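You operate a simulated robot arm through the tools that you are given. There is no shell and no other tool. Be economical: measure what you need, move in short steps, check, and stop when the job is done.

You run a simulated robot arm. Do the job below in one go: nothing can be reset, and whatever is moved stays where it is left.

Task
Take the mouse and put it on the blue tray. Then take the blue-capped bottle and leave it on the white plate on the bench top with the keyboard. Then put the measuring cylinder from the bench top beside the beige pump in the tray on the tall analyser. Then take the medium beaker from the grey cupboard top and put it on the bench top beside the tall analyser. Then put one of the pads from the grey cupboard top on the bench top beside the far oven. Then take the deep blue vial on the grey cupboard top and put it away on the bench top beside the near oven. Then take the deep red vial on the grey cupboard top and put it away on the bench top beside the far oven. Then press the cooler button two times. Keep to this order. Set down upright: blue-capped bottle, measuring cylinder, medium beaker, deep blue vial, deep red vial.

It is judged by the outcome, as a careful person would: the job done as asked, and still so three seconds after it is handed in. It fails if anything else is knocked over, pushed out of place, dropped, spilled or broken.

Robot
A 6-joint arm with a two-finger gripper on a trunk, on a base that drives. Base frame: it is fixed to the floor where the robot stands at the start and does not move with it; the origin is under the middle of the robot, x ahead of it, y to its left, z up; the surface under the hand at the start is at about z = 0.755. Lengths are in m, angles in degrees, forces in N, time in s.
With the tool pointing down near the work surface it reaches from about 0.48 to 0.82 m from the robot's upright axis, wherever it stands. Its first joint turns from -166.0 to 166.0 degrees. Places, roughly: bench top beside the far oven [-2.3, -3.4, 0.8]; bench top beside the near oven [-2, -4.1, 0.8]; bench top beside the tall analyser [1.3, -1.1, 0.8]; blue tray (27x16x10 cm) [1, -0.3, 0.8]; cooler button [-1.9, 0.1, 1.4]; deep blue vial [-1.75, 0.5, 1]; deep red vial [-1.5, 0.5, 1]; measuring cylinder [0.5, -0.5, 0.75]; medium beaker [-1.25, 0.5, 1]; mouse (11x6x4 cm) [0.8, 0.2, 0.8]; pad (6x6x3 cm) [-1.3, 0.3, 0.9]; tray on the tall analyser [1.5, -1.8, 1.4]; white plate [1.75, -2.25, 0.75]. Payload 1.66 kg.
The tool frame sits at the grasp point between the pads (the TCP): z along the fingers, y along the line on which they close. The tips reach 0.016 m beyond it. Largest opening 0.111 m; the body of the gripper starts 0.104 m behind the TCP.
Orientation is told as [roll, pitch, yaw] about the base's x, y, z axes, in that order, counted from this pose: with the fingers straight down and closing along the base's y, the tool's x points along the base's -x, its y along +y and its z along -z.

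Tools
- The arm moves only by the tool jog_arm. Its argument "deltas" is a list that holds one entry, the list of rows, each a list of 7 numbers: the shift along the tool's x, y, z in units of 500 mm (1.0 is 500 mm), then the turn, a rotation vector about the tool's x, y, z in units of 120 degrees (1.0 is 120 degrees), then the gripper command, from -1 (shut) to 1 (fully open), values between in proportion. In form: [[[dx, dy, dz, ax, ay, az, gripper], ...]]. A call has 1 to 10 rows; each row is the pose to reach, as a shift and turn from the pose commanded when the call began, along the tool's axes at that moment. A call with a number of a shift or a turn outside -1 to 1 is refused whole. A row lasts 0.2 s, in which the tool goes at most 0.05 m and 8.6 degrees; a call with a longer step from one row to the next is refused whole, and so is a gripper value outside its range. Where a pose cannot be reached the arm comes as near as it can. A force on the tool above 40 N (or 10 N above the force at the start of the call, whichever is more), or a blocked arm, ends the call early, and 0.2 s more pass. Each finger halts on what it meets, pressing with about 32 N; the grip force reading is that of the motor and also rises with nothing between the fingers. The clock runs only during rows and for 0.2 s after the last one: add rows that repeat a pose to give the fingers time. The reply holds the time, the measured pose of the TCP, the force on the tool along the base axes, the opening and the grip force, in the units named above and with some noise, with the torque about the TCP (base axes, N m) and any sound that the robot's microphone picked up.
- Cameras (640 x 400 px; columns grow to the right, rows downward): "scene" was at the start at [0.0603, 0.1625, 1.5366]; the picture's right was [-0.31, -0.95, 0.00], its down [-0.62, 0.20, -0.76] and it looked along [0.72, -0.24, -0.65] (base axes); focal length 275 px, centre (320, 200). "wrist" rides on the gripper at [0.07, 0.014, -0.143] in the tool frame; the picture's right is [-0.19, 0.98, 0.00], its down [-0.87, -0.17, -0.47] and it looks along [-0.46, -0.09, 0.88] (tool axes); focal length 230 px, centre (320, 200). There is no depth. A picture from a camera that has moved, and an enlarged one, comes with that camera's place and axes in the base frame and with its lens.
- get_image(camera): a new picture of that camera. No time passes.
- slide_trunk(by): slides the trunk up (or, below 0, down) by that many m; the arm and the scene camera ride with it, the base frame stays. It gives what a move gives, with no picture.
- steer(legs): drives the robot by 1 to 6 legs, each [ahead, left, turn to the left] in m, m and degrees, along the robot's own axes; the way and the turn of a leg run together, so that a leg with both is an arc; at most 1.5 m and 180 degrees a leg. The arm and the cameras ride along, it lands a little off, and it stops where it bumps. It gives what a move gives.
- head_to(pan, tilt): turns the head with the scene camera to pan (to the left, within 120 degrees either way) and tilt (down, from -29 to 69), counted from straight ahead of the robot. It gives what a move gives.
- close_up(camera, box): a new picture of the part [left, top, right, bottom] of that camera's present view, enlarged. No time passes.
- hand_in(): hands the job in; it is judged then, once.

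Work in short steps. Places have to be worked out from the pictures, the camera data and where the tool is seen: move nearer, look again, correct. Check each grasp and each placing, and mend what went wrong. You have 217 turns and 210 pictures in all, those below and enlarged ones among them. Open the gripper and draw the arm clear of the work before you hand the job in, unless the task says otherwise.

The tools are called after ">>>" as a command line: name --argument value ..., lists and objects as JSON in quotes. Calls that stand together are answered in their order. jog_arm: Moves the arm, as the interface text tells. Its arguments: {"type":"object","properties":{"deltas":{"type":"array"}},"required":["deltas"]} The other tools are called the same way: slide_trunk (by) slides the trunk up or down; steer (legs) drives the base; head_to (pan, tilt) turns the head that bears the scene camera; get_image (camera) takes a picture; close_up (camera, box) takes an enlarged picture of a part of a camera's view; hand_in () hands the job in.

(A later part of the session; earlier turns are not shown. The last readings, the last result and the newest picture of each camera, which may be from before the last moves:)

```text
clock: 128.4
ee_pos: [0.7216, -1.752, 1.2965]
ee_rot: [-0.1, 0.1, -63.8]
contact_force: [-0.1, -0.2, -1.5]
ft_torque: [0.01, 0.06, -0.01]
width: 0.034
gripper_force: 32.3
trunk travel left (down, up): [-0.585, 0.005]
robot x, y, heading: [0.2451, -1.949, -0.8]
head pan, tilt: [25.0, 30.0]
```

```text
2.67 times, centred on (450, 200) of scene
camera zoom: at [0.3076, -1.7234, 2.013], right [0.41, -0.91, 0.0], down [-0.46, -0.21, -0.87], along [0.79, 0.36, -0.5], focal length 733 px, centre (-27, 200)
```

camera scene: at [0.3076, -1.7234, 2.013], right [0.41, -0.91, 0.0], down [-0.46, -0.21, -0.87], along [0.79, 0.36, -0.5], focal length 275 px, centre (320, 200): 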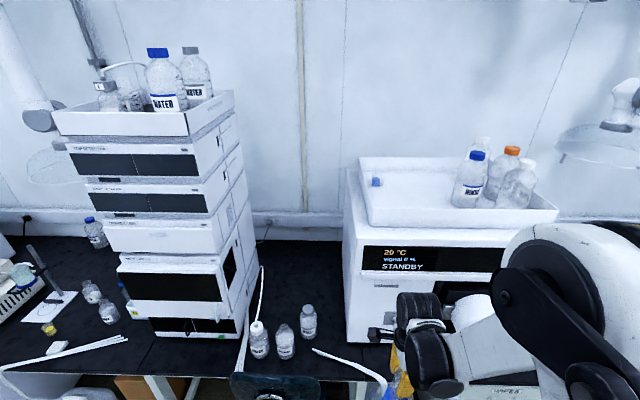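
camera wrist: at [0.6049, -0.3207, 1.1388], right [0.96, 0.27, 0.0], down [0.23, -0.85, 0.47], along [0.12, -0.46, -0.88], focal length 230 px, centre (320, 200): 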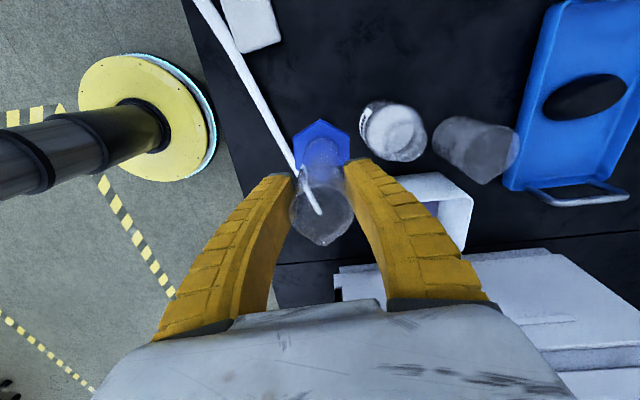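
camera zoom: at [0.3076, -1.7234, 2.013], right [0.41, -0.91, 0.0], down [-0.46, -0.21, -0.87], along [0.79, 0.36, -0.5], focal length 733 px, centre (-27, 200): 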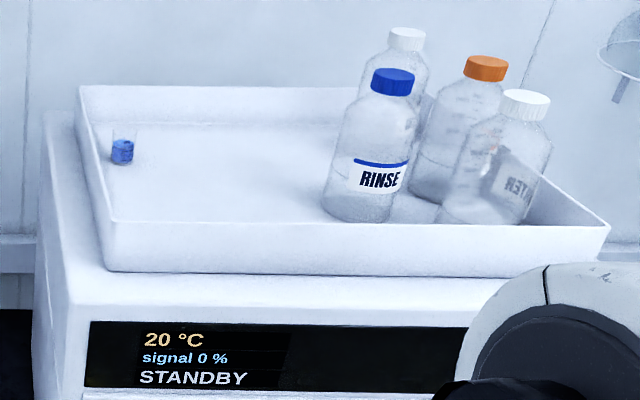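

Tray on the tall analyser: floor z≈1.43, rim z≈1.51, free area around (1.35, −1.65). I raise the cylinder well above the rim.

>>> jog_arm --deltas '[[[0, 0, -0.09, 0, 0, 0, -1], [0, 0, -0.18, 0, 0, 0, -1], [0, 0, -0.27, 0, 0, 0, -1], [0, 0, -0.36, 0, 0, 0, -1], [0, 0, -0.45, 0, 0, 0, -1], [0, 0, -0.54, 0, 0, 0, -1], [0, 0, -0.63, 0, 0, 0, -1], [0, 0, -0.72, 0, 0, 0, -1], [0, 0, -0.8, 0, 0, 0, -1]]]'

>>> head_to --pan 15 --tilt 60

>>> get_image --camera "scene"

```text
clock: 130.4
ee_pos: [0.7219, -1.7513, 1.6976]
ee_rot: [-0.1, -0.1, -63.8]
contact_force: [0.6, 0.0, -1.5]
ft_torque: [0.03, 0.01, 0.0]
width: 0.0334
gripper_force: 31.3
trunk travel left (down, up): [-0.585, 0.005]
robot x, y, heading: [0.2416, -1.9497, -0.7]
head pan, tilt: [25.0, 30.0]
```

```text
clock: 131.3
ee_pos: [0.7208, -1.7534, 1.6955]
ee_rot: [-0.1, 0.1, -63.7]
contact_force: [0.0, -0.3, -0.4]
ft_torque: [-0.02, 0.0, 0.0]
width: 0.0335
gripper_force: 31.8
trunk travel left (down, up): [-0.585, 0.005]
robot x, y, heading: [0.2445, -1.95, -0.5]
head pan, tilt: [15.0, 60.0]
```

```text
143 pictures are left
camera scene: at [0.2896, -1.7443, 1.9711], right [0.25, -0.97, 0.0], down [-0.84, -0.21, -0.5], along [0.49, 0.12, -0.87], focal length 275 px, centre (320, 200)
```

scene: 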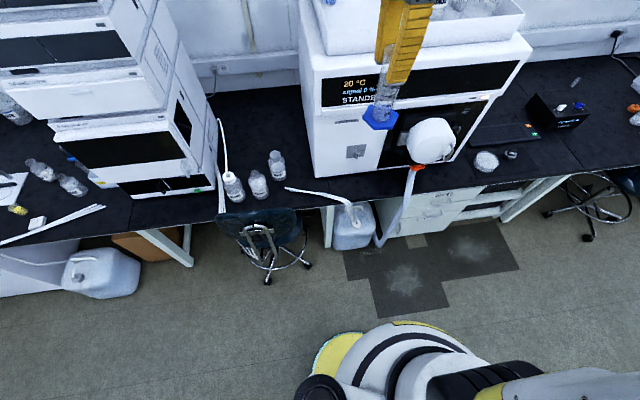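

>>> steer --legs '[[0.45, 0.038, 0]]'

>>> head_to --pan 25 --tilt 35

>>> get_image --camera "scene"

>>> get_image --camera "wrist"

```text
clock: 134.1
ee_pos: [1.1713, -1.7183, 1.6966]
ee_rot: [-0.1, 0.0, -63.7]
contact_force: [-0.1, -0.5, -1.8]
ft_torque: [0.01, 0.0, 0.0]
width: 0.0339
gripper_force: 31.8
trunk travel left (down, up): [-0.585, 0.005]
robot x, y, heading: [0.6942, -1.9153, -0.5]
head pan, tilt: [15.0, 60.0]
```

```text
clock: 135.0
ee_pos: [1.1723, -1.7175, 1.6964]
ee_rot: [-0.1, -0.1, -63.7]
contact_force: [-0.7, -0.1, -1.6]
ft_torque: [0.02, 0.02, 0.01]
width: 0.0336
gripper_force: 32.1
trunk travel left (down, up): [-0.585, 0.005]
robot x, y, heading: [0.6917, -1.9173, -0.6]
head pan, tilt: [25.0, 35.0]
```

```text
142 pictures are left
camera scene: at [0.7547, -1.6919, 2.0053], right [0.41, -0.91, 0.0], down [-0.52, -0.24, -0.82], along [0.75, 0.34, -0.57], focal length 275 px, centre (320, 200)
```

scene: 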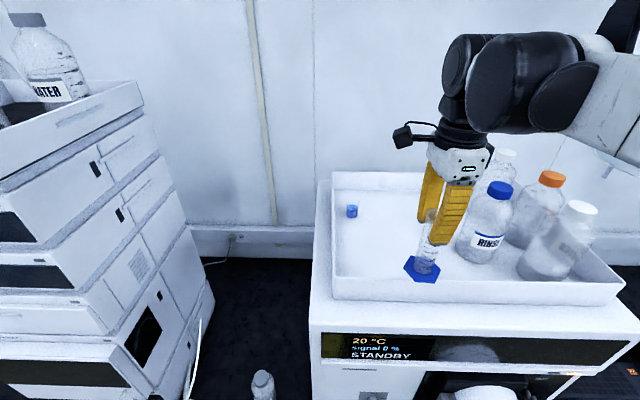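

```text
141 pictures are left
camera wrist: at [1.153, -1.651, 1.8387], right [0.96, 0.27, 0.0], down [0.23, -0.85, 0.47], along [0.12, -0.46, -0.88], focal length 230 px, centre (320, 200)
```

wrist: 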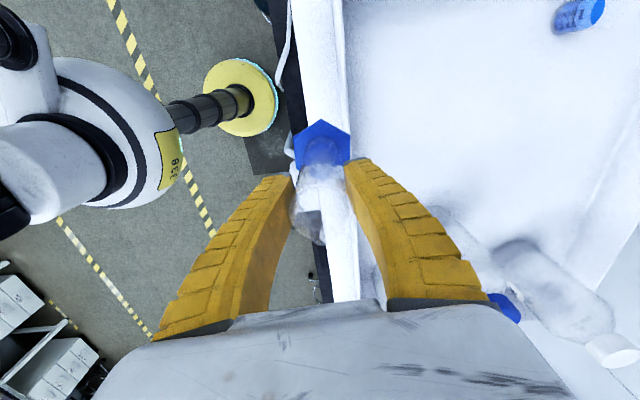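

I move the cylinder over the tray's free area.

>>> jog_arm --deltas '[[[-0.008, 0.08, 0, 0, 0, 0, -1], [-0.016, 0.16, 0, 0, 0, 0, -1], [-0.024, 0.24, 0, 0, 0, 0, -1], [-0.032, 0.32, 0, 0, 0, 0, -1], [-0.038, 0.376, 0, 0, 0, 0, -1]]]'

>>> jog_arm --deltas '[[[0, 0, 0.06, 0, 0, 0, -1], [0, 0, 0.12, 0, 0, 0, -1], [0, 0, 0.18, 0, 0, 0, -1]]]'

>>> get_image --camera "wrist"

>>> get_image --camera "scene"

```text
clock: 136.2
ee_pos: [1.3503, -1.6528, 1.6948]
ee_rot: [-0.1, -0.1, -63.7]
contact_force: [0.3, 0.4, -2.0]
ft_torque: [0.01, 0.02, -0.01]
width: 0.0334
gripper_force: 31.9
trunk travel left (down, up): [-0.585, 0.005]
robot x, y, heading: [0.6949, -1.9174, -0.8]
head pan, tilt: [25.0, 35.0]
```

```text
clock: 137.0
ee_pos: [1.3485, -1.6521, 1.6049]
ee_rot: [-0.1, 0.0, -63.7]
contact_force: [-0.1, 0.0, -1.1]
ft_torque: [0.03, 0.02, 0.05]
width: 0.0334
gripper_force: 31.8
trunk travel left (down, up): [-0.585, 0.005]
robot x, y, heading: [0.6925, -1.9126, -0.8]
head pan, tilt: [25.0, 35.0]
```

```text
140 pictures are left
camera wrist: at [1.3305, -1.5846, 1.7486], right [0.96, 0.26, 0.0], down [0.23, -0.85, 0.47], along [0.12, -0.46, -0.88], focal length 230 px, centre (320, 200)
```

wrist: 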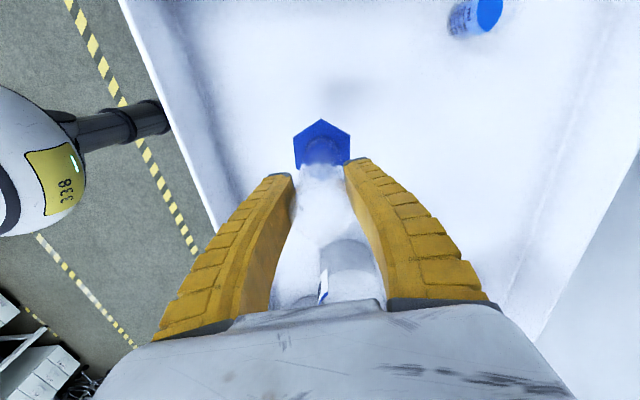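

```text
139 pictures are left
camera scene: at [0.7557, -1.6916, 2.0053], right [0.41, -0.91, 0.0], down [-0.52, -0.24, -0.82], along [0.75, 0.34, -0.57], focal length 275 px, centre (320, 200)
```

scene: 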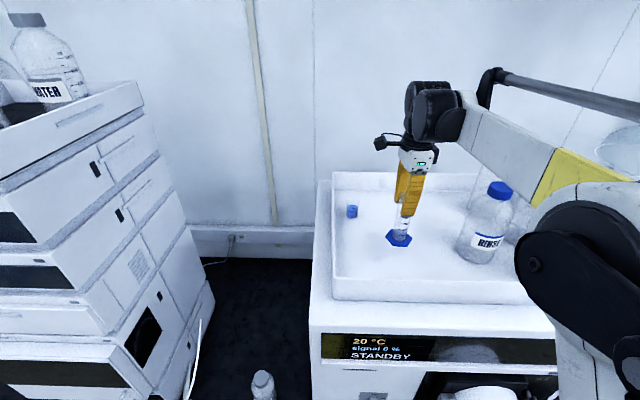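

>>> jog_arm --deltas '[[[0, 0, 0.03, 0, 0, 0, -1], [0, 0, 0.05, 0, 0, 0, -1], [0, 0, 0.065, 0, 0, 0, -1], [0, 0, 0.075, 0, 0, 0, -1]]]'

>>> close_up --camera "scene" --box '[320, 160, 480, 280]'

```text
clock: 138.0
ee_pos: [1.3486, -1.6524, 1.5678]
ee_rot: [-0.1, -0.1, -63.7]
contact_force: [-0.4, -0.5, 0.0]
ft_torque: [0.0, 0.01, -0.01]
width: 0.0336
gripper_force: 32.5
trunk travel left (down, up): [-0.585, 0.005]
robot x, y, heading: [0.6944, -1.9158, -0.5]
head pan, tilt: [25.0, 35.0]
```

```text
3.33 times, centred on (400, 220) of scene
camera zoom: at [0.7554, -1.6917, 2.0053], right [0.41, -0.91, 0.0], down [-0.52, -0.24, -0.82], along [0.75, 0.34, -0.57], focal length 916 px, centre (53, 133)
```

zoom: 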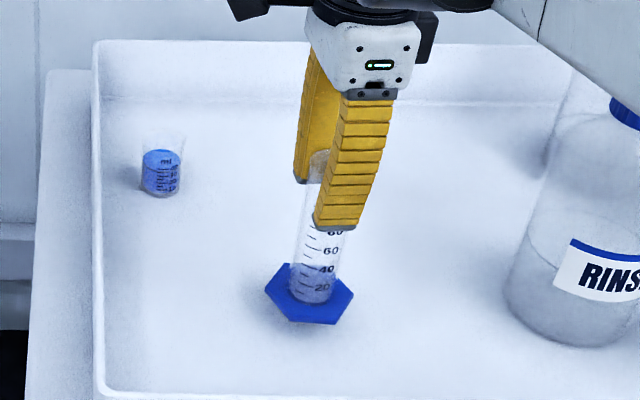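

>>> jog_arm --deltas '[[[0, 0, 0.01, 0, 0, 0, -1], [0, 0, 0.016, 0, 0, 0, -1], [0, 0, 0.02, 0, 0, 0, -1]]]'

```text
clock: 138.8
ee_pos: [1.3479, -1.653, 1.5583]
ee_rot: [-0.1, 0.1, -63.8]
contact_force: [0.5, 0.5, -1.2]
ft_torque: [0.0, -0.02, 0.0]
width: 0.0336
gripper_force: 32.1
trunk travel left (down, up): [-0.585, 0.005]
robot x, y, heading: [0.6928, -1.9186, -0.5]
head pan, tilt: [25.0, 35.0]
```

>>> jog_arm --deltas '[[[0, 0, 0.008, 0, 0, 0, -1], [0, 0, 0.014, 0, 0, 0, -1], [0, 0, 0.02, 0, 0, 0, -1]]]'

```text
clock: 139.6
ee_pos: [1.3489, -1.6524, 1.5487]
ee_rot: [-0.1, 0.1, -63.7]
contact_force: [0.2, -0.1, -1.7]
ft_torque: [0.02, 0.0, 0.01]
width: 0.0333
gripper_force: 32.4
trunk travel left (down, up): [-0.585, 0.005]
robot x, y, heading: [0.6928, -1.9184, -0.8]
head pan, tilt: [25.0, 35.0]
```

No contact yet; continue in small steps.

>>> jog_arm --deltas '[[[0, 0, 0.006, 0, 0, 0, -1], [0, 0, 0.012, 0, 0, 0, -1], [0, 0, 0.018, 0, 0, 0, -1], [0, 0, 0.022, 0, 0, 0, -1]]]'

>>> close_up --camera "scene" --box '[320, 160, 480, 280]'

```text
clock: 140.6
ee_pos: [1.3469, -1.6532, 1.5384]
ee_rot: [0.0, 0.0, -63.6]
contact_force: [5.7, 4.7, 23.0]
ft_torque: [-0.14, -0.01, 0.01]
width: 0.0409
gripper_force: 31.9
trunk travel left (down, up): [-0.585, 0.005]
robot x, y, heading: [0.6937, -1.9163, -0.7]
head pan, tilt: [25.0, 35.0]
```

```text
3.33 times, centred on (400, 220) of scene
camera zoom: at [0.7536, -1.6919, 2.0055], right [0.41, -0.91, 0.0], down [-0.52, -0.24, -0.82], along [0.75, 0.34, -0.57], focal length 916 px, centre (53, 133)
```

zoom: 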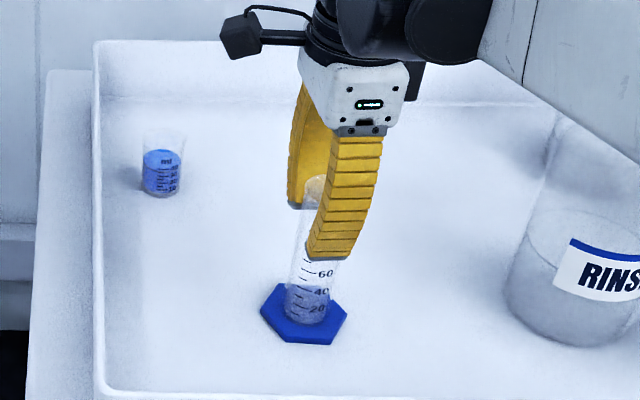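

Set down (23 N). I ease up slightly, open and rise.

>>> jog_arm --deltas '[[[0, 0, -0.004, 0, 0, 0, -1], [0, 0, -0.004, 0, 0, 0, 0.2], [0, 0, -0.004, 0, 0, 0, 0.7], [0, 0, -0.004, 0, 0, 0, 0.7], [0, 0, -0.06, 0, 0, 0, 0.7], [0, 0, -0.14, 0, 0, 0, 0.7], [0, 0, -0.22, 0, 0, 0, 0.7], [0, 0, -0.3, 0, 0, 0, 0.7]]]'

>>> get_image --camera "scene"

```text
clock: 142.4
ee_pos: [1.3481, -1.6536, 1.6889]
ee_rot: [-0.1, 0.0, -63.7]
contact_force: [-0.7, 0.2, -1.0]
ft_torque: [0.04, 0.01, 0.0]
width: 0.0952
gripper_force: 0.6
trunk travel left (down, up): [-0.585, 0.005]
robot x, y, heading: [0.694, -1.9171, -0.7]
head pan, tilt: [25.0, 35.0]
```

```text
136 pictures are left
camera scene: at [0.7547, -1.692, 2.0054], right [0.41, -0.91, 0.0], down [-0.52, -0.24, -0.82], along [0.75, 0.34, -0.57], focal length 275 px, centre (320, 200)
```

scene: 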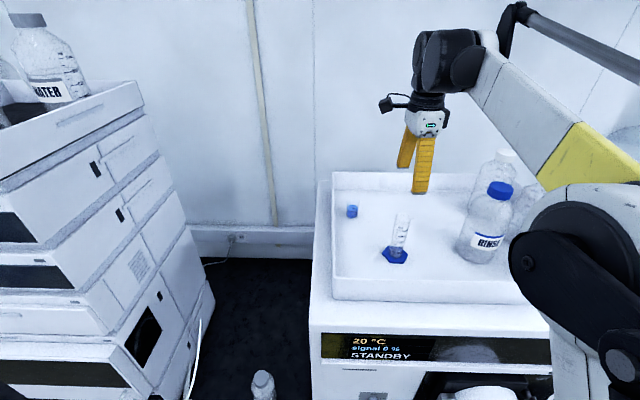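

The cylinder stands upright in the tray. I retract, back out and head towards the grey cupboard.

>>> jog_arm --deltas '[[[0, -0.08, 0, 0, 0, 0, 1], [0, -0.16, 0, 0, 0, 0, 1], [0, -0.24, 0, 0, 0, 0, 1], [0, -0.32, 0, 0, 0, 0, 1], [0, -0.4, 0, 0, 0, 0, 1]]]'

>>> steer --legs '[[-0.6, -0.2, 0], [-0.5, 0.8, 0]]'

>>> slide_trunk --by -0.3

>>> head_to --pan 110 --tilt 15

>>> get_image --camera "scene"

```text
clock: 143.6
ee_pos: [1.1673, -1.7436, 1.6871]
ee_rot: [0.0, 0.0, -63.7]
contact_force: [-0.3, -1.1, -0.2]
ft_torque: [0.01, -0.05, 0.0]
width: 0.1108
gripper_force: 0.0
trunk travel left (down, up): [-0.585, 0.005]
robot x, y, heading: [0.6935, -1.9132, -0.4]
head pan, tilt: [25.0, 35.0]
```

```text
clock: 151.6
ee_pos: [0.0786, -1.138, 1.6872]
ee_rot: [-0.1, 0.0, -63.6]
contact_force: [-1.2, 0.5, -0.2]
ft_torque: [0.01, 0.01, 0.04]
width: 0.111
gripper_force: 0.1
trunk travel left (down, up): [-0.585, 0.005]
robot x, y, heading: [-0.3963, -1.3108, -0.6]
head pan, tilt: [25.0, 35.0]
```

```text
clock: 154.6
ee_pos: [0.0792, -1.1376, 1.3872]
ee_rot: [-0.2, 0.0, -63.6]
contact_force: [0.6, 1.0, -0.9]
ft_torque: [0.01, 0.0, 0.02]
width: 0.1111
gripper_force: 0.1
trunk travel left (down, up): [-0.285, 0.305]
robot x, y, heading: [-0.3939, -1.3144, -0.5]
head pan, tilt: [25.0, 35.0]
```

```text
clock: 156.2
ee_pos: [0.0791, -1.1371, 1.3875]
ee_rot: [-0.1, 0.0, -63.6]
contact_force: [0.6, 0.4, 0.3]
ft_torque: [-0.01, -0.02, -0.02]
width: 0.1112
gripper_force: 0.1
trunk travel left (down, up): [-0.285, 0.305]
robot x, y, heading: [-0.3949, -1.3131, -0.6]
head pan, tilt: [110.0, 15.0]
```

```text
135 pictures are left
camera scene: at [-0.4468, -1.0355, 1.7373], right [0.94, 0.33, 0.0], down [0.09, -0.24, -0.97], along [-0.32, 0.91, -0.26], focal length 275 px, centre (320, 200)
```

scene: 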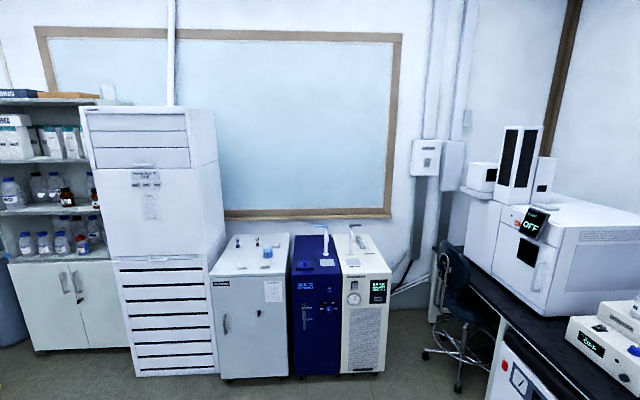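

>>> close_up --camera "scene" --box '[70, 90, 310, 310]'

```text
1.82 times, centred on (190, 200) of scene
camera zoom: at [-0.4468, -1.0355, 1.7373], right [0.94, 0.33, 0.0], down [0.09, -0.24, -0.97], along [-0.32, 0.91, -0.26], focal length 500 px, centre (556, 200)
```

zoom: 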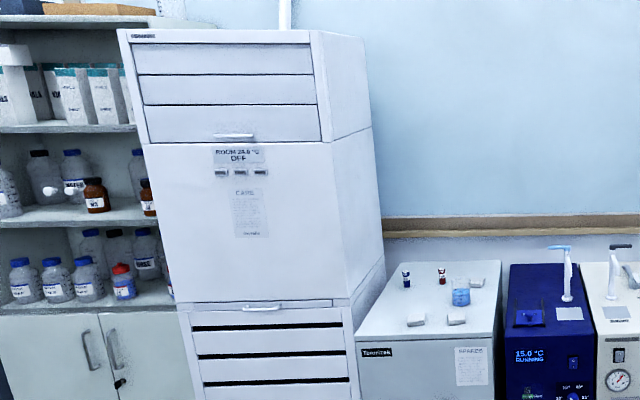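

I drive in front of the grey cupboard and turn to face it.

>>> steer --legs '[[-0.645, 0.9, 0], [0, 0, 112]]'

>>> head_to --pan 0 --tilt 40

>>> get_image --camera "scene"

```text
clock: 166.6
ee_pos: [-1.3754, -0.0218, 1.3877]
ee_rot: [-0.2, 0.1, 48.1]
contact_force: [-0.1, -0.3, -0.5]
ft_torque: [-0.03, 0.02, 0.01]
width: 0.1109
gripper_force: 0.1
trunk travel left (down, up): [-0.285, 0.305]
robot x, y, heading: [-1.0372, -0.4023, 110.9]
head pan, tilt: [110.0, 15.0]
```

```text
clock: 168.4
ee_pos: [-1.3755, -0.0211, 1.3871]
ee_rot: [-0.1, 0.0, 48.0]
contact_force: [-0.2, 0.5, -1.1]
ft_torque: [-0.02, 0.0, 0.0]
width: 0.1107
gripper_force: 0.0
trunk travel left (down, up): [-0.285, 0.305]
robot x, y, heading: [-1.0364, -0.3988, 111.2]
head pan, tilt: [0.0, 40.0]
```

```text
133 pictures are left
camera scene: at [-1.2355, -0.4094, 1.6978], right [0.93, 0.36, 0.0], down [0.23, -0.6, -0.77], along [-0.28, 0.71, -0.64], focal length 275 px, centre (320, 200)
```

scene: 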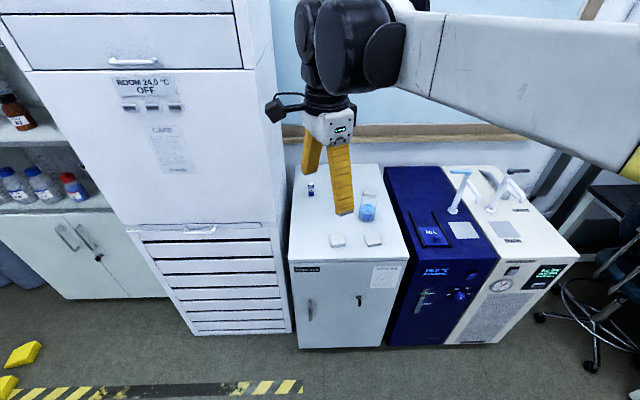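

The cupboard top is at z≈0.85 and the beaker near (−1.364, 0.483). I centre the arm, then drive closer.

>>> jog_arm --deltas '[[[-0.05, -0.018, 0.05, 0, 0, 0, 1], [-0.1, -0.036, 0.1, 0, 0, 0, 1], [-0.15, -0.054, 0.15, 0, 0, 0, 1], [-0.2, -0.072, 0.2, 0, 0, 0, 1], [-0.25, -0.09, 0.25, 0, 0, 0, 1], [-0.3, -0.108, 0.3, 0, 0, 0, 1], [-0.343, -0.121, 0.35, 0, 0, 0, 1]]]'

>>> steer --legs '[[0.22, 0, 0]]'

>>> get_image --camera "wrist"

>>> get_image --camera "scene"

```text
clock: 170.1
ee_pos: [-1.2149, 0.0658, 1.2121]
ee_rot: [-0.1, 0.1, 48.0]
contact_force: [-0.3, 0.3, -0.3]
ft_torque: [-0.07, -0.01, 0.02]
width: 0.1109
gripper_force: 0.1
trunk travel left (down, up): [-0.285, 0.305]
robot x, y, heading: [-1.0318, -0.3981, 111.4]
head pan, tilt: [0.0, 40.0]
```

```text
clock: 171.7
ee_pos: [-1.2938, 0.2693, 1.2117]
ee_rot: [-0.2, 0.0, 48.0]
contact_force: [-0.3, -0.1, -0.1]
ft_torque: [-0.02, -0.02, 0.04]
width: 0.111
gripper_force: 0.1
trunk travel left (down, up): [-0.285, 0.305]
robot x, y, heading: [-1.114, -0.1974, 111.0]
head pan, tilt: [0.0, 40.0]
```

```text
132 pictures are left
camera wrist: at [-1.3513, 0.227, 1.3541], right [-0.6, 0.8, 0.0], down [0.7, 0.53, 0.47], along [0.38, 0.28, -0.88], focal length 230 px, centre (320, 200)
```

wrist: 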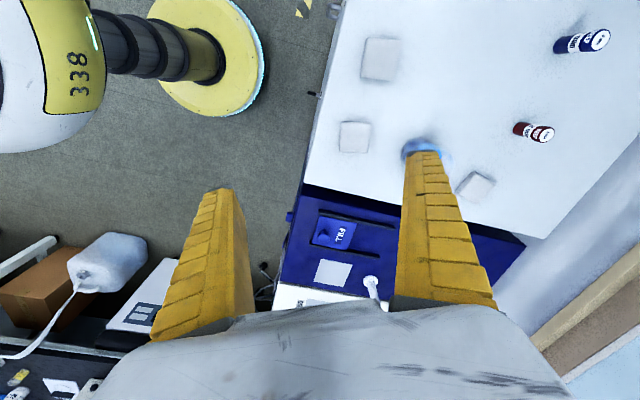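

```text
131 pictures are left
camera scene: at [-1.3149, -0.2034, 1.6977], right [0.93, 0.36, 0.0], down [0.23, -0.6, -0.77], along [-0.28, 0.71, -0.64], focal length 275 px, centre (320, 200)
```

scene: 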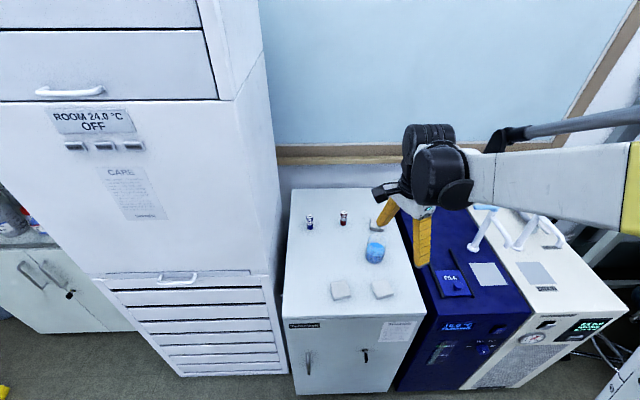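

Beaker centre ≈ (−1.365, 0.478). I move above it.

>>> jog_arm --deltas '[[[-0.036, 0.064, 0, 0, 0, 0, 1], [-0.072, 0.128, 0, 0, 0, 0, 1], [-0.108, 0.192, 0.05, 0, 0, 0, 1], [-0.144, 0.256, 0.1, 0, 0, 0, 1], [-0.18, 0.32, 0.15, 0, 0, 0, 1], [-0.216, 0.385, 0.19, 0, 0, 0, 1], [-0.216, 0.385, 0.26, 0, 0, 0, 1]]]'

>>> get_image --camera "wrist"

>>> close_up --camera "scene" --box '[270, 150, 450, 320]'

```text
clock: 173.3
ee_pos: [-1.3644, 0.4784, 1.0828]
ee_rot: [-0.1, -0.1, 48.1]
contact_force: [0.1, -0.2, 0.6]
ft_torque: [0.0, 0.02, 0.03]
width: 0.1109
gripper_force: 0.1
trunk travel left (down, up): [-0.285, 0.305]
robot x, y, heading: [-1.1151, -0.195, 111.3]
head pan, tilt: [0.0, 40.0]
```

```text
130 pictures are left
camera wrist: at [-1.4215, 0.4355, 1.2245], right [-0.6, 0.8, 0.0], down [0.7, 0.53, 0.47], along [0.38, 0.28, -0.88], focal length 230 px, centre (320, 200)
```

wrist: 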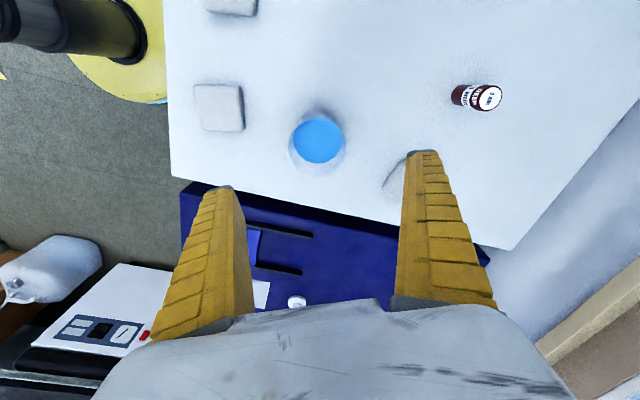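

```text
2.35 times, centred on (360, 235) of scene
camera zoom: at [-1.3144, -0.2046, 1.6978], right [0.93, 0.36, 0.0], down [0.23, -0.6, -0.77], along [-0.28, 0.71, -0.64], focal length 647 px, centre (226, 118)
```

zoom: 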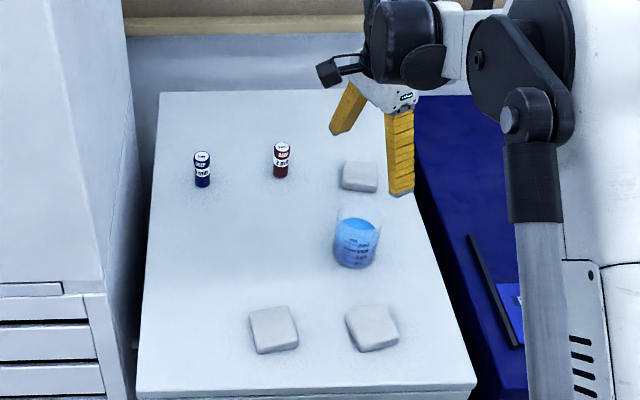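

>>> jog_arm --deltas '[[[-0.016, 0.003, 0.09, 0, 0, 0, 1], [-0.016, 0.003, 0.18, 0, 0, 0, 1], [-0.016, 0.003, 0.26, 0, 0, 0, 1], [-0.016, 0.003, 0.33, 0, 0, 0, 1], [-0.016, 0.003, 0.37, 0, 0, 0, 1]]]'

>>> get_image --camera "wrist"

```text
clock: 174.5
ee_pos: [-1.3603, 0.4838, 0.8961]
ee_rot: [-0.1, 0.0, 48.1]
contact_force: [0.9, -0.6, 0.2]
ft_torque: [0.0, -0.01, -0.01]
width: 0.1111
gripper_force: 0.0
trunk travel left (down, up): [-0.285, 0.305]
robot x, y, heading: [-1.1131, -0.1932, 111.2]
head pan, tilt: [0.0, 40.0]
```

```text
128 pictures are left
camera wrist: at [-1.4172, 0.4414, 1.0386], right [-0.6, 0.8, 0.0], down [0.7, 0.53, 0.47], along [0.38, 0.28, -0.88], focal length 230 px, centre (320, 200)
```

wrist: 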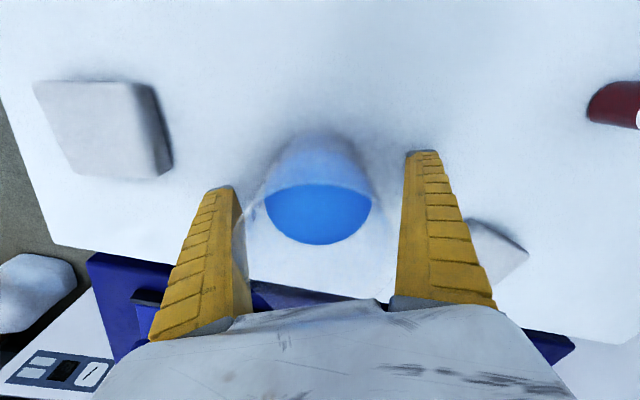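

Centred. I close on the beaker and lift slowly.

>>> jog_arm --deltas '[[[0, 0, 0, 0, 0, 0, 0], [0, 0, 0, 0, 0, 0, -1], [0, 0, 0, 0, 0, 0, -1], [0, 0, 0, 0, 0, 0, -1]]]'

>>> jog_arm --deltas '[[[0, 0, -0.03, 0, 0, 0, -1], [0, 0, -0.08, 0, 0, 0, -1], [0, 0, -0.14, 0, 0, 0, -1], [0, 0, -0.21, 0, 0, 0, -1], [0, 0, -0.28, 0, 0, 0, -1]]]'

>>> get_image --camera "wrist"

```text
clock: 175.5
ee_pos: [-1.3601, 0.4852, 0.8974]
ee_rot: [-0.1, 0.0, 48.2]
contact_force: [-0.5, 0.5, 2.1]
ft_torque: [-0.07, 0.17, 0.01]
width: 0.0693
gripper_force: 32.2
trunk travel left (down, up): [-0.285, 0.305]
robot x, y, heading: [-1.1126, -0.1991, 111.0]
head pan, tilt: [0.0, 40.0]
```

```text
clock: 176.7
ee_pos: [-1.3621, 0.484, 1.0382]
ee_rot: [-0.1, 0.0, 48.1]
contact_force: [0.0, -0.6, -2.2]
ft_torque: [-0.01, 0.04, -0.03]
width: 0.0684
gripper_force: 31.9
trunk travel left (down, up): [-0.285, 0.305]
robot x, y, heading: [-1.1147, -0.1941, 110.8]
head pan, tilt: [0.0, 40.0]
```

```text
127 pictures are left
camera wrist: at [-1.418, 0.4414, 1.1798], right [-0.6, 0.8, 0.0], down [0.7, 0.53, 0.47], along [0.38, 0.28, -0.88], focal length 230 px, centre (320, 200)
```

wrist: 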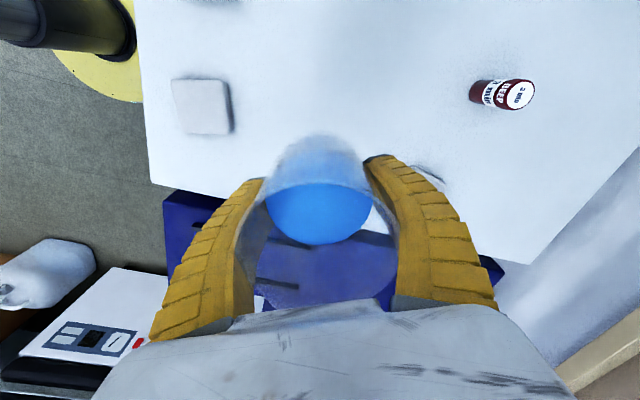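

Beaker held upright. I retract it and drive back to the analyser bench, approaching beside the stool.

>>> jog_arm --deltas '[[[0, 0, -0.06, 0, 0, 0, -1], [0.03, -0.056, -0.1, 0, 0, 0, -1], [0.06, -0.112, -0.14, 0, 0, 0, -1], [0.09, -0.168, -0.18, 0, 0, 0, -1], [0.12, -0.224, -0.22, 0, 0, 0, -1], [0.15, -0.28, -0.24, 0, 0, 0, -1], [0.18, -0.335, -0.24, 0, 0, 0, -1], [0.207, -0.389, -0.24, 0, 0, 0, -1]]]'

>>> steer --legs '[[-0.4, 0, 0], [0, 0, -90]]'

```text
clock: 178.5
ee_pos: [-1.2855, 0.2761, 1.1568]
ee_rot: [-0.1, 0.1, 48.1]
contact_force: [0.2, -1.0, -2.9]
ft_torque: [0.04, -0.01, 0.02]
width: 0.0685
gripper_force: 32.2
trunk travel left (down, up): [-0.285, 0.305]
robot x, y, heading: [-1.114, -0.1952, 111.2]
head pan, tilt: [0.0, 40.0]
```

```text
clock: 184.8
ee_pos: [-0.4971, -0.3949, 1.1565]
ee_rot: [-0.2, -0.1, -41.5]
contact_force: [0.2, -0.2, -2.5]
ft_torque: [0.01, -0.02, 0.02]
width: 0.0681
gripper_force: 32.1
trunk travel left (down, up): [-0.285, 0.305]
robot x, y, heading: [-0.9711, -0.5669, 21.5]
head pan, tilt: [0.0, 40.0]
```

Heading is now square to the bench. I drive to a point before the gap.

>>> steer --legs '[[0.25, -0.85, 0], [0.41, -0.85, 0]]'

>>> head_to --pan 15 --tilt 50

>>> get_image --camera "scene"

```text
clock: 194.0
ee_pos: [0.7329, -1.7421, 1.1575]
ee_rot: [-0.1, 0.0, -41.6]
contact_force: [-0.2, 0.8, -3.2]
ft_torque: [0.02, 0.02, -0.03]
width: 0.0678
gripper_force: 32.1
trunk travel left (down, up): [-0.285, 0.305]
robot x, y, heading: [0.2601, -1.9141, 21.4]
head pan, tilt: [0.0, 40.0]
```

```text
clock: 194.8
ee_pos: [0.7333, -1.7407, 1.1571]
ee_rot: [-0.1, 0.1, -41.7]
contact_force: [0.8, -0.5, -2.1]
ft_torque: [-0.01, -0.03, 0.03]
width: 0.0678
gripper_force: 31.8
trunk travel left (down, up): [-0.285, 0.305]
robot x, y, heading: [0.261, -1.9141, 21.2]
head pan, tilt: [15.0, 50.0]
```

```text
126 pictures are left
camera scene: at [0.2343, -1.7009, 1.6837], right [0.59, -0.81, 0.0], down [-0.62, -0.45, -0.64], along [0.52, 0.38, -0.77], focal length 275 px, centre (320, 200)
```

scene: 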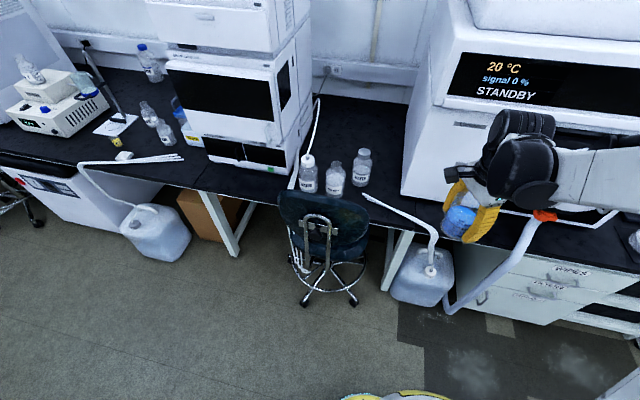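

>>> close_up --camera "scene" --box '[250, 60, 470, 220]'

```text
2.50 times, centred on (360, 140) of scene
camera zoom: at [0.2343, -1.7009, 1.6837], right [0.59, -0.81, 0.0], down [-0.62, -0.45, -0.64], along [0.52, 0.38, -0.77], focal length 687 px, centre (220, 350)
```

zoom: 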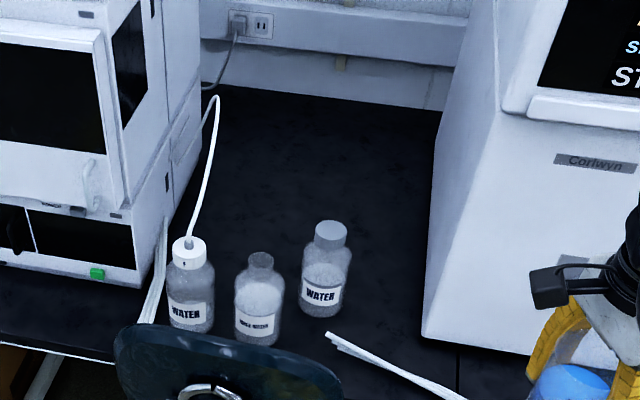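

The gap is free behind the bottles; target about (1.15, −1.215). I swing the arm left first, then drive in between stool and carboy.

>>> jog_arm --deltas '[[[0.08, 0.018, 0, 0, 0, 0, -1], [0.16, 0.036, 0, 0, 0, 0, -1], [0.24, 0.055, 0, 0, 0, 0, -1], [0.32, 0.073, 0, 0, 0, 0, -1], [0.4, 0.092, 0, 0, 0, 0, -1], [0.488, 0.112, 0, 0, 0, 0, -1]]]'

>>> steer --legs '[[0.4, -0.023, 0]]'

>>> head_to --pan 25 --tilt 55

>>> get_image --camera "scene"

>>> get_image --camera "wrist"

```text
clock: 196.2
ee_pos: [0.5871, -1.5359, 1.1574]
ee_rot: [-0.1, 0.0, -41.7]
contact_force: [0.5, 0.2, -2.2]
ft_torque: [-0.02, -0.01, -0.04]
width: 0.0678
gripper_force: 31.8
trunk travel left (down, up): [-0.285, 0.305]
robot x, y, heading: [0.2587, -1.9167, 21.4]
head pan, tilt: [15.0, 50.0]
```

```text
clock: 198.7
ee_pos: [0.9661, -1.4096, 1.1565]
ee_rot: [-0.1, -0.1, -41.3]
contact_force: [0.2, -0.2, -3.8]
ft_torque: [-0.02, 0.0, -0.01]
width: 0.0679
gripper_force: 32.3
trunk travel left (down, up): [-0.285, 0.305]
robot x, y, heading: [0.6417, -1.788, 21.8]
head pan, tilt: [15.0, 50.0]
```

```text
clock: 199.4
ee_pos: [0.9653, -1.4094, 1.1579]
ee_rot: [-0.1, 0.0, -41.4]
contact_force: [-1.0, 0.6, -2.5]
ft_torque: [0.0, 0.0, 0.0]
width: 0.0679
gripper_force: 31.8
trunk travel left (down, up): [-0.285, 0.305]
robot x, y, heading: [0.6426, -1.7929, 21.8]
head pan, tilt: [25.0, 55.0]
```

```text
124 pictures are left
camera scene: at [0.6008, -1.5692, 1.6771], right [0.73, -0.69, 0.0], down [-0.56, -0.6, -0.57], along [0.39, 0.42, -0.82], focal length 275 px, centre (320, 200)
```

scene: 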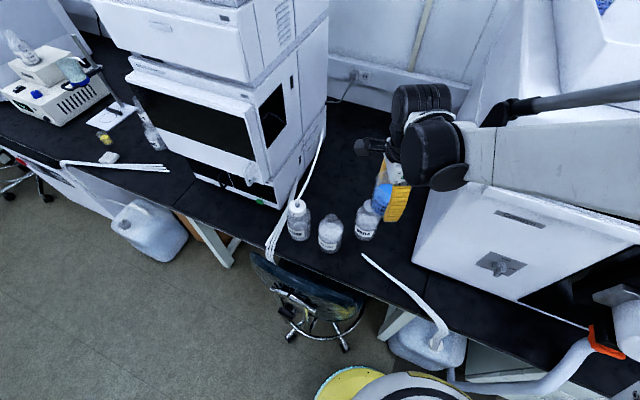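

```text
123 pictures are left
camera wrist: at [0.9218, -1.3539, 1.2994], right [0.79, 0.61, 0.0], down [0.54, -0.7, 0.47], along [0.29, -0.37, -0.88], focal length 230 px, centre (320, 200)
```

wrist: 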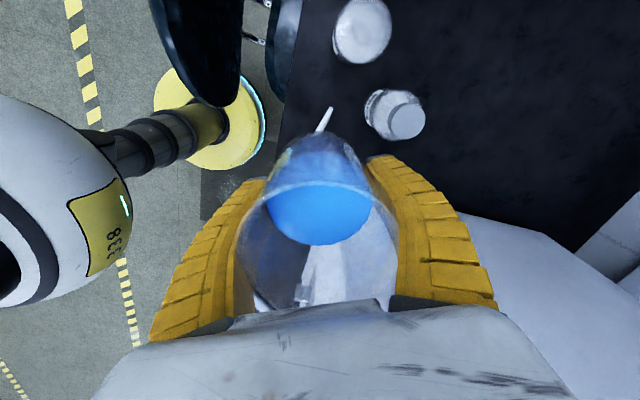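

A tube arches at (1.07, −1.09, z 1.09), so I choose (1.10, −1.20) and turn the camera side toward the robot before moving in.

>>> jog_arm --deltas '[[[0, 0, 0, 0, 0, -0.071, -1], [0, 0, 0, 0, 0, -0.142, -1], [0, 0, 0, 0, 0, -0.213, -1], [0, 0, 0, 0, 0, -0.284, -1], [0, 0, 0, 0, 0, -0.355, -1], [0, 0, 0, 0, 0, -0.426, -1], [0, 0, 0, 0, 0, -0.497, -1], [0, 0, 0, 0, 0, -0.568, -1], [0, 0, 0, 0, 0, -0.639, -1], [0, 0, 0, 0, 0, -0.71, -1]]]'

>>> jog_arm --deltas '[[[0, 0, 0, 0, 0, -0.07, -1], [0, 0, 0, 0, 0, -0.07, -1]]]'

```text
clock: 201.6
ee_pos: [0.9639, -1.4099, 1.1571]
ee_rot: [-0.1, 0.1, 44.0]
contact_force: [0.2, 0.0, -3.6]
ft_torque: [0.01, 0.01, -0.02]
width: 0.0681
gripper_force: 32.4
trunk travel left (down, up): [-0.285, 0.305]
robot x, y, heading: [0.6432, -1.7913, 21.6]
head pan, tilt: [25.0, 55.0]
```

```text
clock: 202.2
ee_pos: [0.964, -1.409, 1.1583]
ee_rot: [-0.1, 0.0, 52.3]
contact_force: [0.4, 0.4, -1.8]
ft_torque: [0.04, -0.04, 0.02]
width: 0.0675
gripper_force: 32.0
trunk travel left (down, up): [-0.285, 0.305]
robot x, y, heading: [0.6378, -1.7893, 21.7]
head pan, tilt: [25.0, 55.0]
```

>>> jog_arm --deltas '[[[-0.082, 0.006, 0, 0, 0, 0, -1], [-0.164, 0.013, 0, 0, 0, 0, -1], [-0.246, 0.019, 0, 0, 0, 0, -1], [-0.328, 0.026, 0, 0, 0, 0, -1], [-0.41, 0.032, 0, 0, 0, 0, -1], [-0.492, 0.039, 0, 0, 0, 0, -1]]]'

>>> get_image --camera "scene"

>>> get_image --camera "wrist"

```text
clock: 203.6
ee_pos: [1.1004, -1.2005, 1.1562]
ee_rot: [0.0, 0.2, 52.3]
contact_force: [0.3, 1.4, -2.9]
ft_torque: [-0.04, 0.0, 0.01]
width: 0.0679
gripper_force: 32.1
trunk travel left (down, up): [-0.285, 0.305]
robot x, y, heading: [0.6384, -1.7951, 21.5]
head pan, tilt: [25.0, 55.0]
```

```text
122 pictures are left
camera scene: at [0.6017, -1.5677, 1.6769], right [0.73, -0.69, 0.0], down [-0.56, -0.6, -0.57], along [0.39, 0.42, -0.82], focal length 275 px, centre (320, 200)
```

scene: 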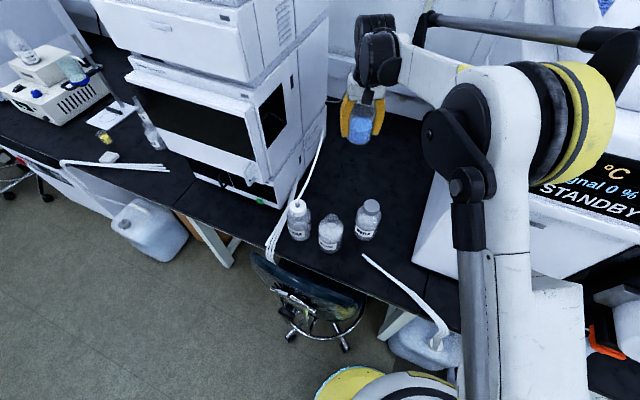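

```text
121 pictures are left
camera wrist: at [1.0476, -1.2482, 1.2985], right [-0.66, 0.75, 0.0], down [0.66, 0.58, 0.47], along [0.35, 0.31, -0.88], focal length 230 px, centre (320, 200)
```

wrist: 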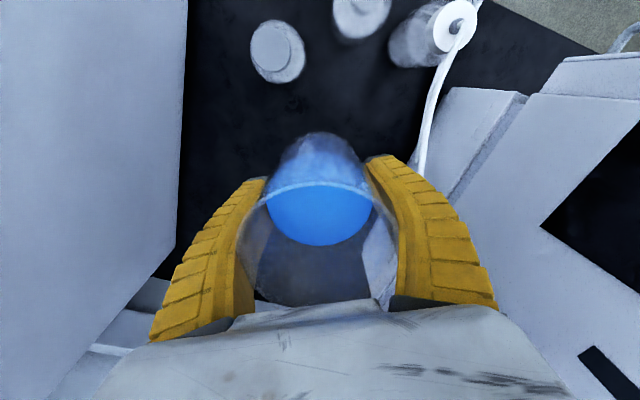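

Looks clear. I descend in stages, checking the elbow against the analyser.

>>> jog_arm --deltas '[[[0, 0, 0.08, 0, 0, 0, -1], [0, 0, 0.16, 0, 0, 0, -1], [0, 0, 0.24, 0, 0, 0, -1], [0, 0, 0.32, 0, 0, 0, -1]]]'

>>> get_image --camera "scene"

>>> get_image --camera "wrist"

```text
clock: 204.6
ee_pos: [1.1003, -1.202, 0.996]
ee_rot: [0.0, 0.1, 52.2]
contact_force: [0.4, -0.5, -2.5]
ft_torque: [0.03, 0.03, 0.03]
width: 0.0676
gripper_force: 31.7
trunk travel left (down, up): [-0.285, 0.305]
robot x, y, heading: [0.6386, -1.7893, 21.6]
head pan, tilt: [25.0, 55.0]
```

```text
120 pictures are left
camera scene: at [0.6013, -1.5685, 1.677], right [0.73, -0.69, 0.0], down [-0.56, -0.6, -0.57], along [0.39, 0.42, -0.82], focal length 275 px, centre (320, 200)
```

scene: 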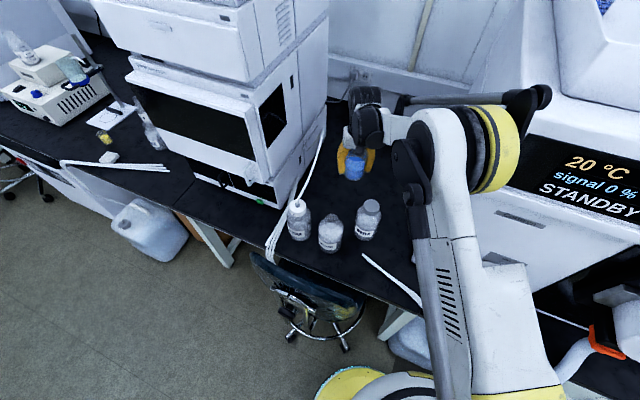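

```text
119 pictures are left
camera wrist: at [1.0472, -1.2498, 1.1384], right [-0.66, 0.75, 0.0], down [0.66, 0.58, 0.47], along [0.35, 0.31, -0.88], focal length 230 px, centre (320, 200)
```

wrist: 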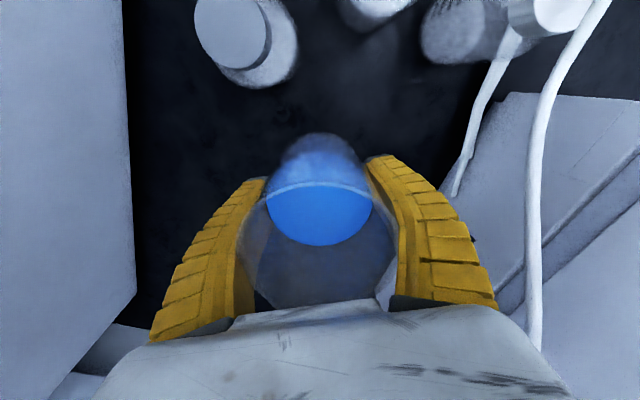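

>>> jog_arm --deltas '[[[0, 0, 0.08, 0, 0, 0, -1], [0, 0, 0.16, 0, 0, 0, -1], [0, 0, 0.22, 0, 0, 0, -1]]]'

>>> get_image --camera "scene"

```text
clock: 205.4
ee_pos: [1.1005, -1.204, 0.8876]
ee_rot: [0.0, 0.1, 52.3]
contact_force: [0.0, -0.3, -3.3]
ft_torque: [-0.01, 0.03, -0.02]
width: 0.0678
gripper_force: 32.0
trunk travel left (down, up): [-0.285, 0.305]
robot x, y, heading: [0.639, -1.793, 21.8]
head pan, tilt: [25.0, 55.0]
```

```text
118 pictures are left
camera scene: at [0.6012, -1.5686, 1.677], right [0.73, -0.69, 0.0], down [-0.56, -0.6, -0.57], along [0.39, 0.42, -0.82], focal length 275 px, centre (320, 200)
```

scene: 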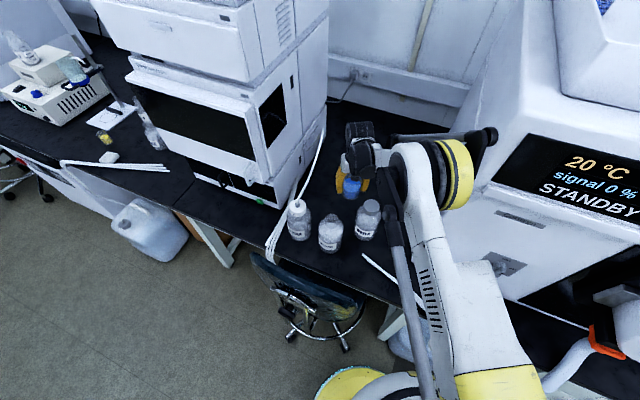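

>>> jog_arm --deltas '[[[0, 0, 0.07, 0, 0, 0, -1], [0, 0, 0.13, 0, 0, 0, -1], [0, 0, 0.15, 0, 0, 0, -1], [0, 0, 0.162, 0, 0, 0, -1]]]'

>>> get_image --camera "scene"

```text
clock: 206.4
ee_pos: [1.0928, -1.2144, 0.8251]
ee_rot: [0.0, -0.1, 52.3]
contact_force: [-0.2, -0.1, -3.0]
ft_torque: [0.01, 0.01, -0.02]
width: 0.0675
gripper_force: 32.2
out of reach, approached as far as the arm can: row 2, 3, 4
trunk travel left (down, up): [-0.285, 0.305]
robot x, y, heading: [0.6394, -1.7938, 21.5]
head pan, tilt: [25.0, 55.0]
```

```text
117 pictures are left
camera scene: at [0.6007, -1.5691, 1.6771], right [0.73, -0.69, 0.0], down [-0.56, -0.6, -0.57], along [0.39, 0.42, -0.82], focal length 275 px, centre (320, 200)
```

scene: 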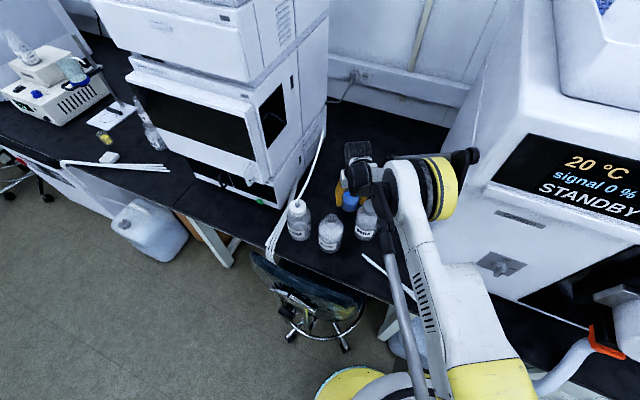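

Arm fully stretched; I lower the remaining ~2 cm with the trunk.

>>> slide_trunk --by -0.019

>>> get_image --camera "wrist"

>>> close_up --camera "scene" --box '[280, 120, 480, 280]'

```text
clock: 207.1
ee_pos: [1.0927, -1.2137, 0.8064]
ee_rot: [0.1, 0.0, 52.3]
contact_force: [0.8, -0.3, -1.7]
ft_torque: [-0.02, -0.03, -0.01]
width: 0.0677
gripper_force: 32.2
trunk travel left (down, up): [-0.266, 0.324]
robot x, y, heading: [0.6385, -1.7886, 21.6]
head pan, tilt: [25.0, 55.0]
```

```text
116 pictures are left
camera wrist: at [1.0388, -1.2613, 0.9486], right [-0.66, 0.75, 0.0], down [0.66, 0.58, 0.47], along [0.35, 0.31, -0.88], focal length 230 px, centre (320, 200)
```

wrist: 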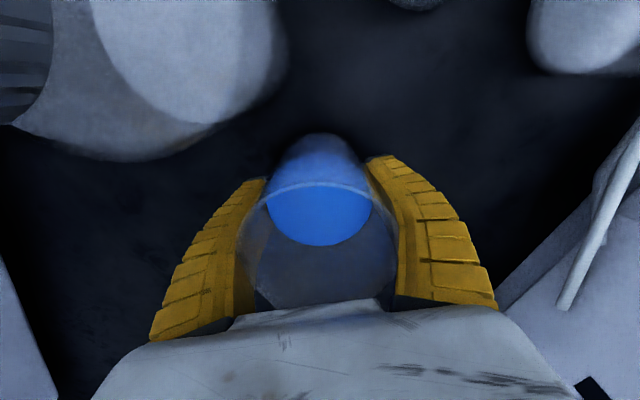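

```text
2.50 times, centred on (380, 200) of scene
camera zoom: at [0.6007, -1.5693, 1.6581], right [0.73, -0.69, 0.0], down [-0.56, -0.6, -0.57], along [0.39, 0.42, -0.82], focal length 687 px, centre (170, 200)
```

zoom: 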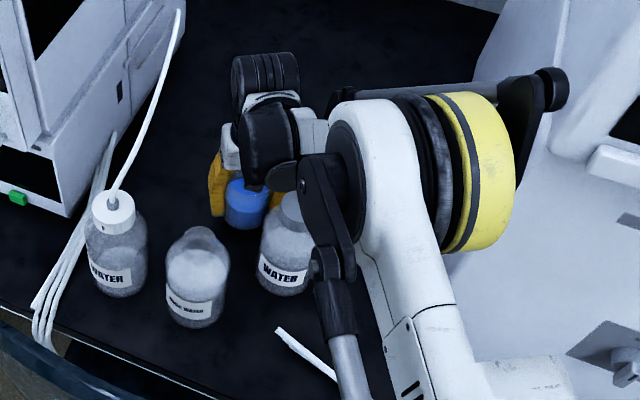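

>>> slide_trunk --by -0.007

```text
clock: 207.7
ee_pos: [1.0936, -1.2145, 0.7993]
ee_rot: [0.0, 0.0, 52.3]
contact_force: [0.2, 0.4, -2.3]
ft_torque: [0.05, -0.01, 0.04]
width: 0.0675
gripper_force: 32.0
trunk travel left (down, up): [-0.259, 0.331]
robot x, y, heading: [0.6387, -1.7905, 21.7]
head pan, tilt: [25.0, 55.0]
```

>>> slide_trunk --by -0.006

```text
clock: 208.2
ee_pos: [1.0911, -1.2133, 0.7925]
ee_rot: [0.0, -0.1, 52.4]
contact_force: [0.6, 0.1, -2.3]
ft_torque: [0.02, 0.01, 0.0]
width: 0.0675
gripper_force: 32.0
trunk travel left (down, up): [-0.253, 0.337]
robot x, y, heading: [0.6405, -1.7908, 21.8]
head pan, tilt: [25.0, 55.0]
```

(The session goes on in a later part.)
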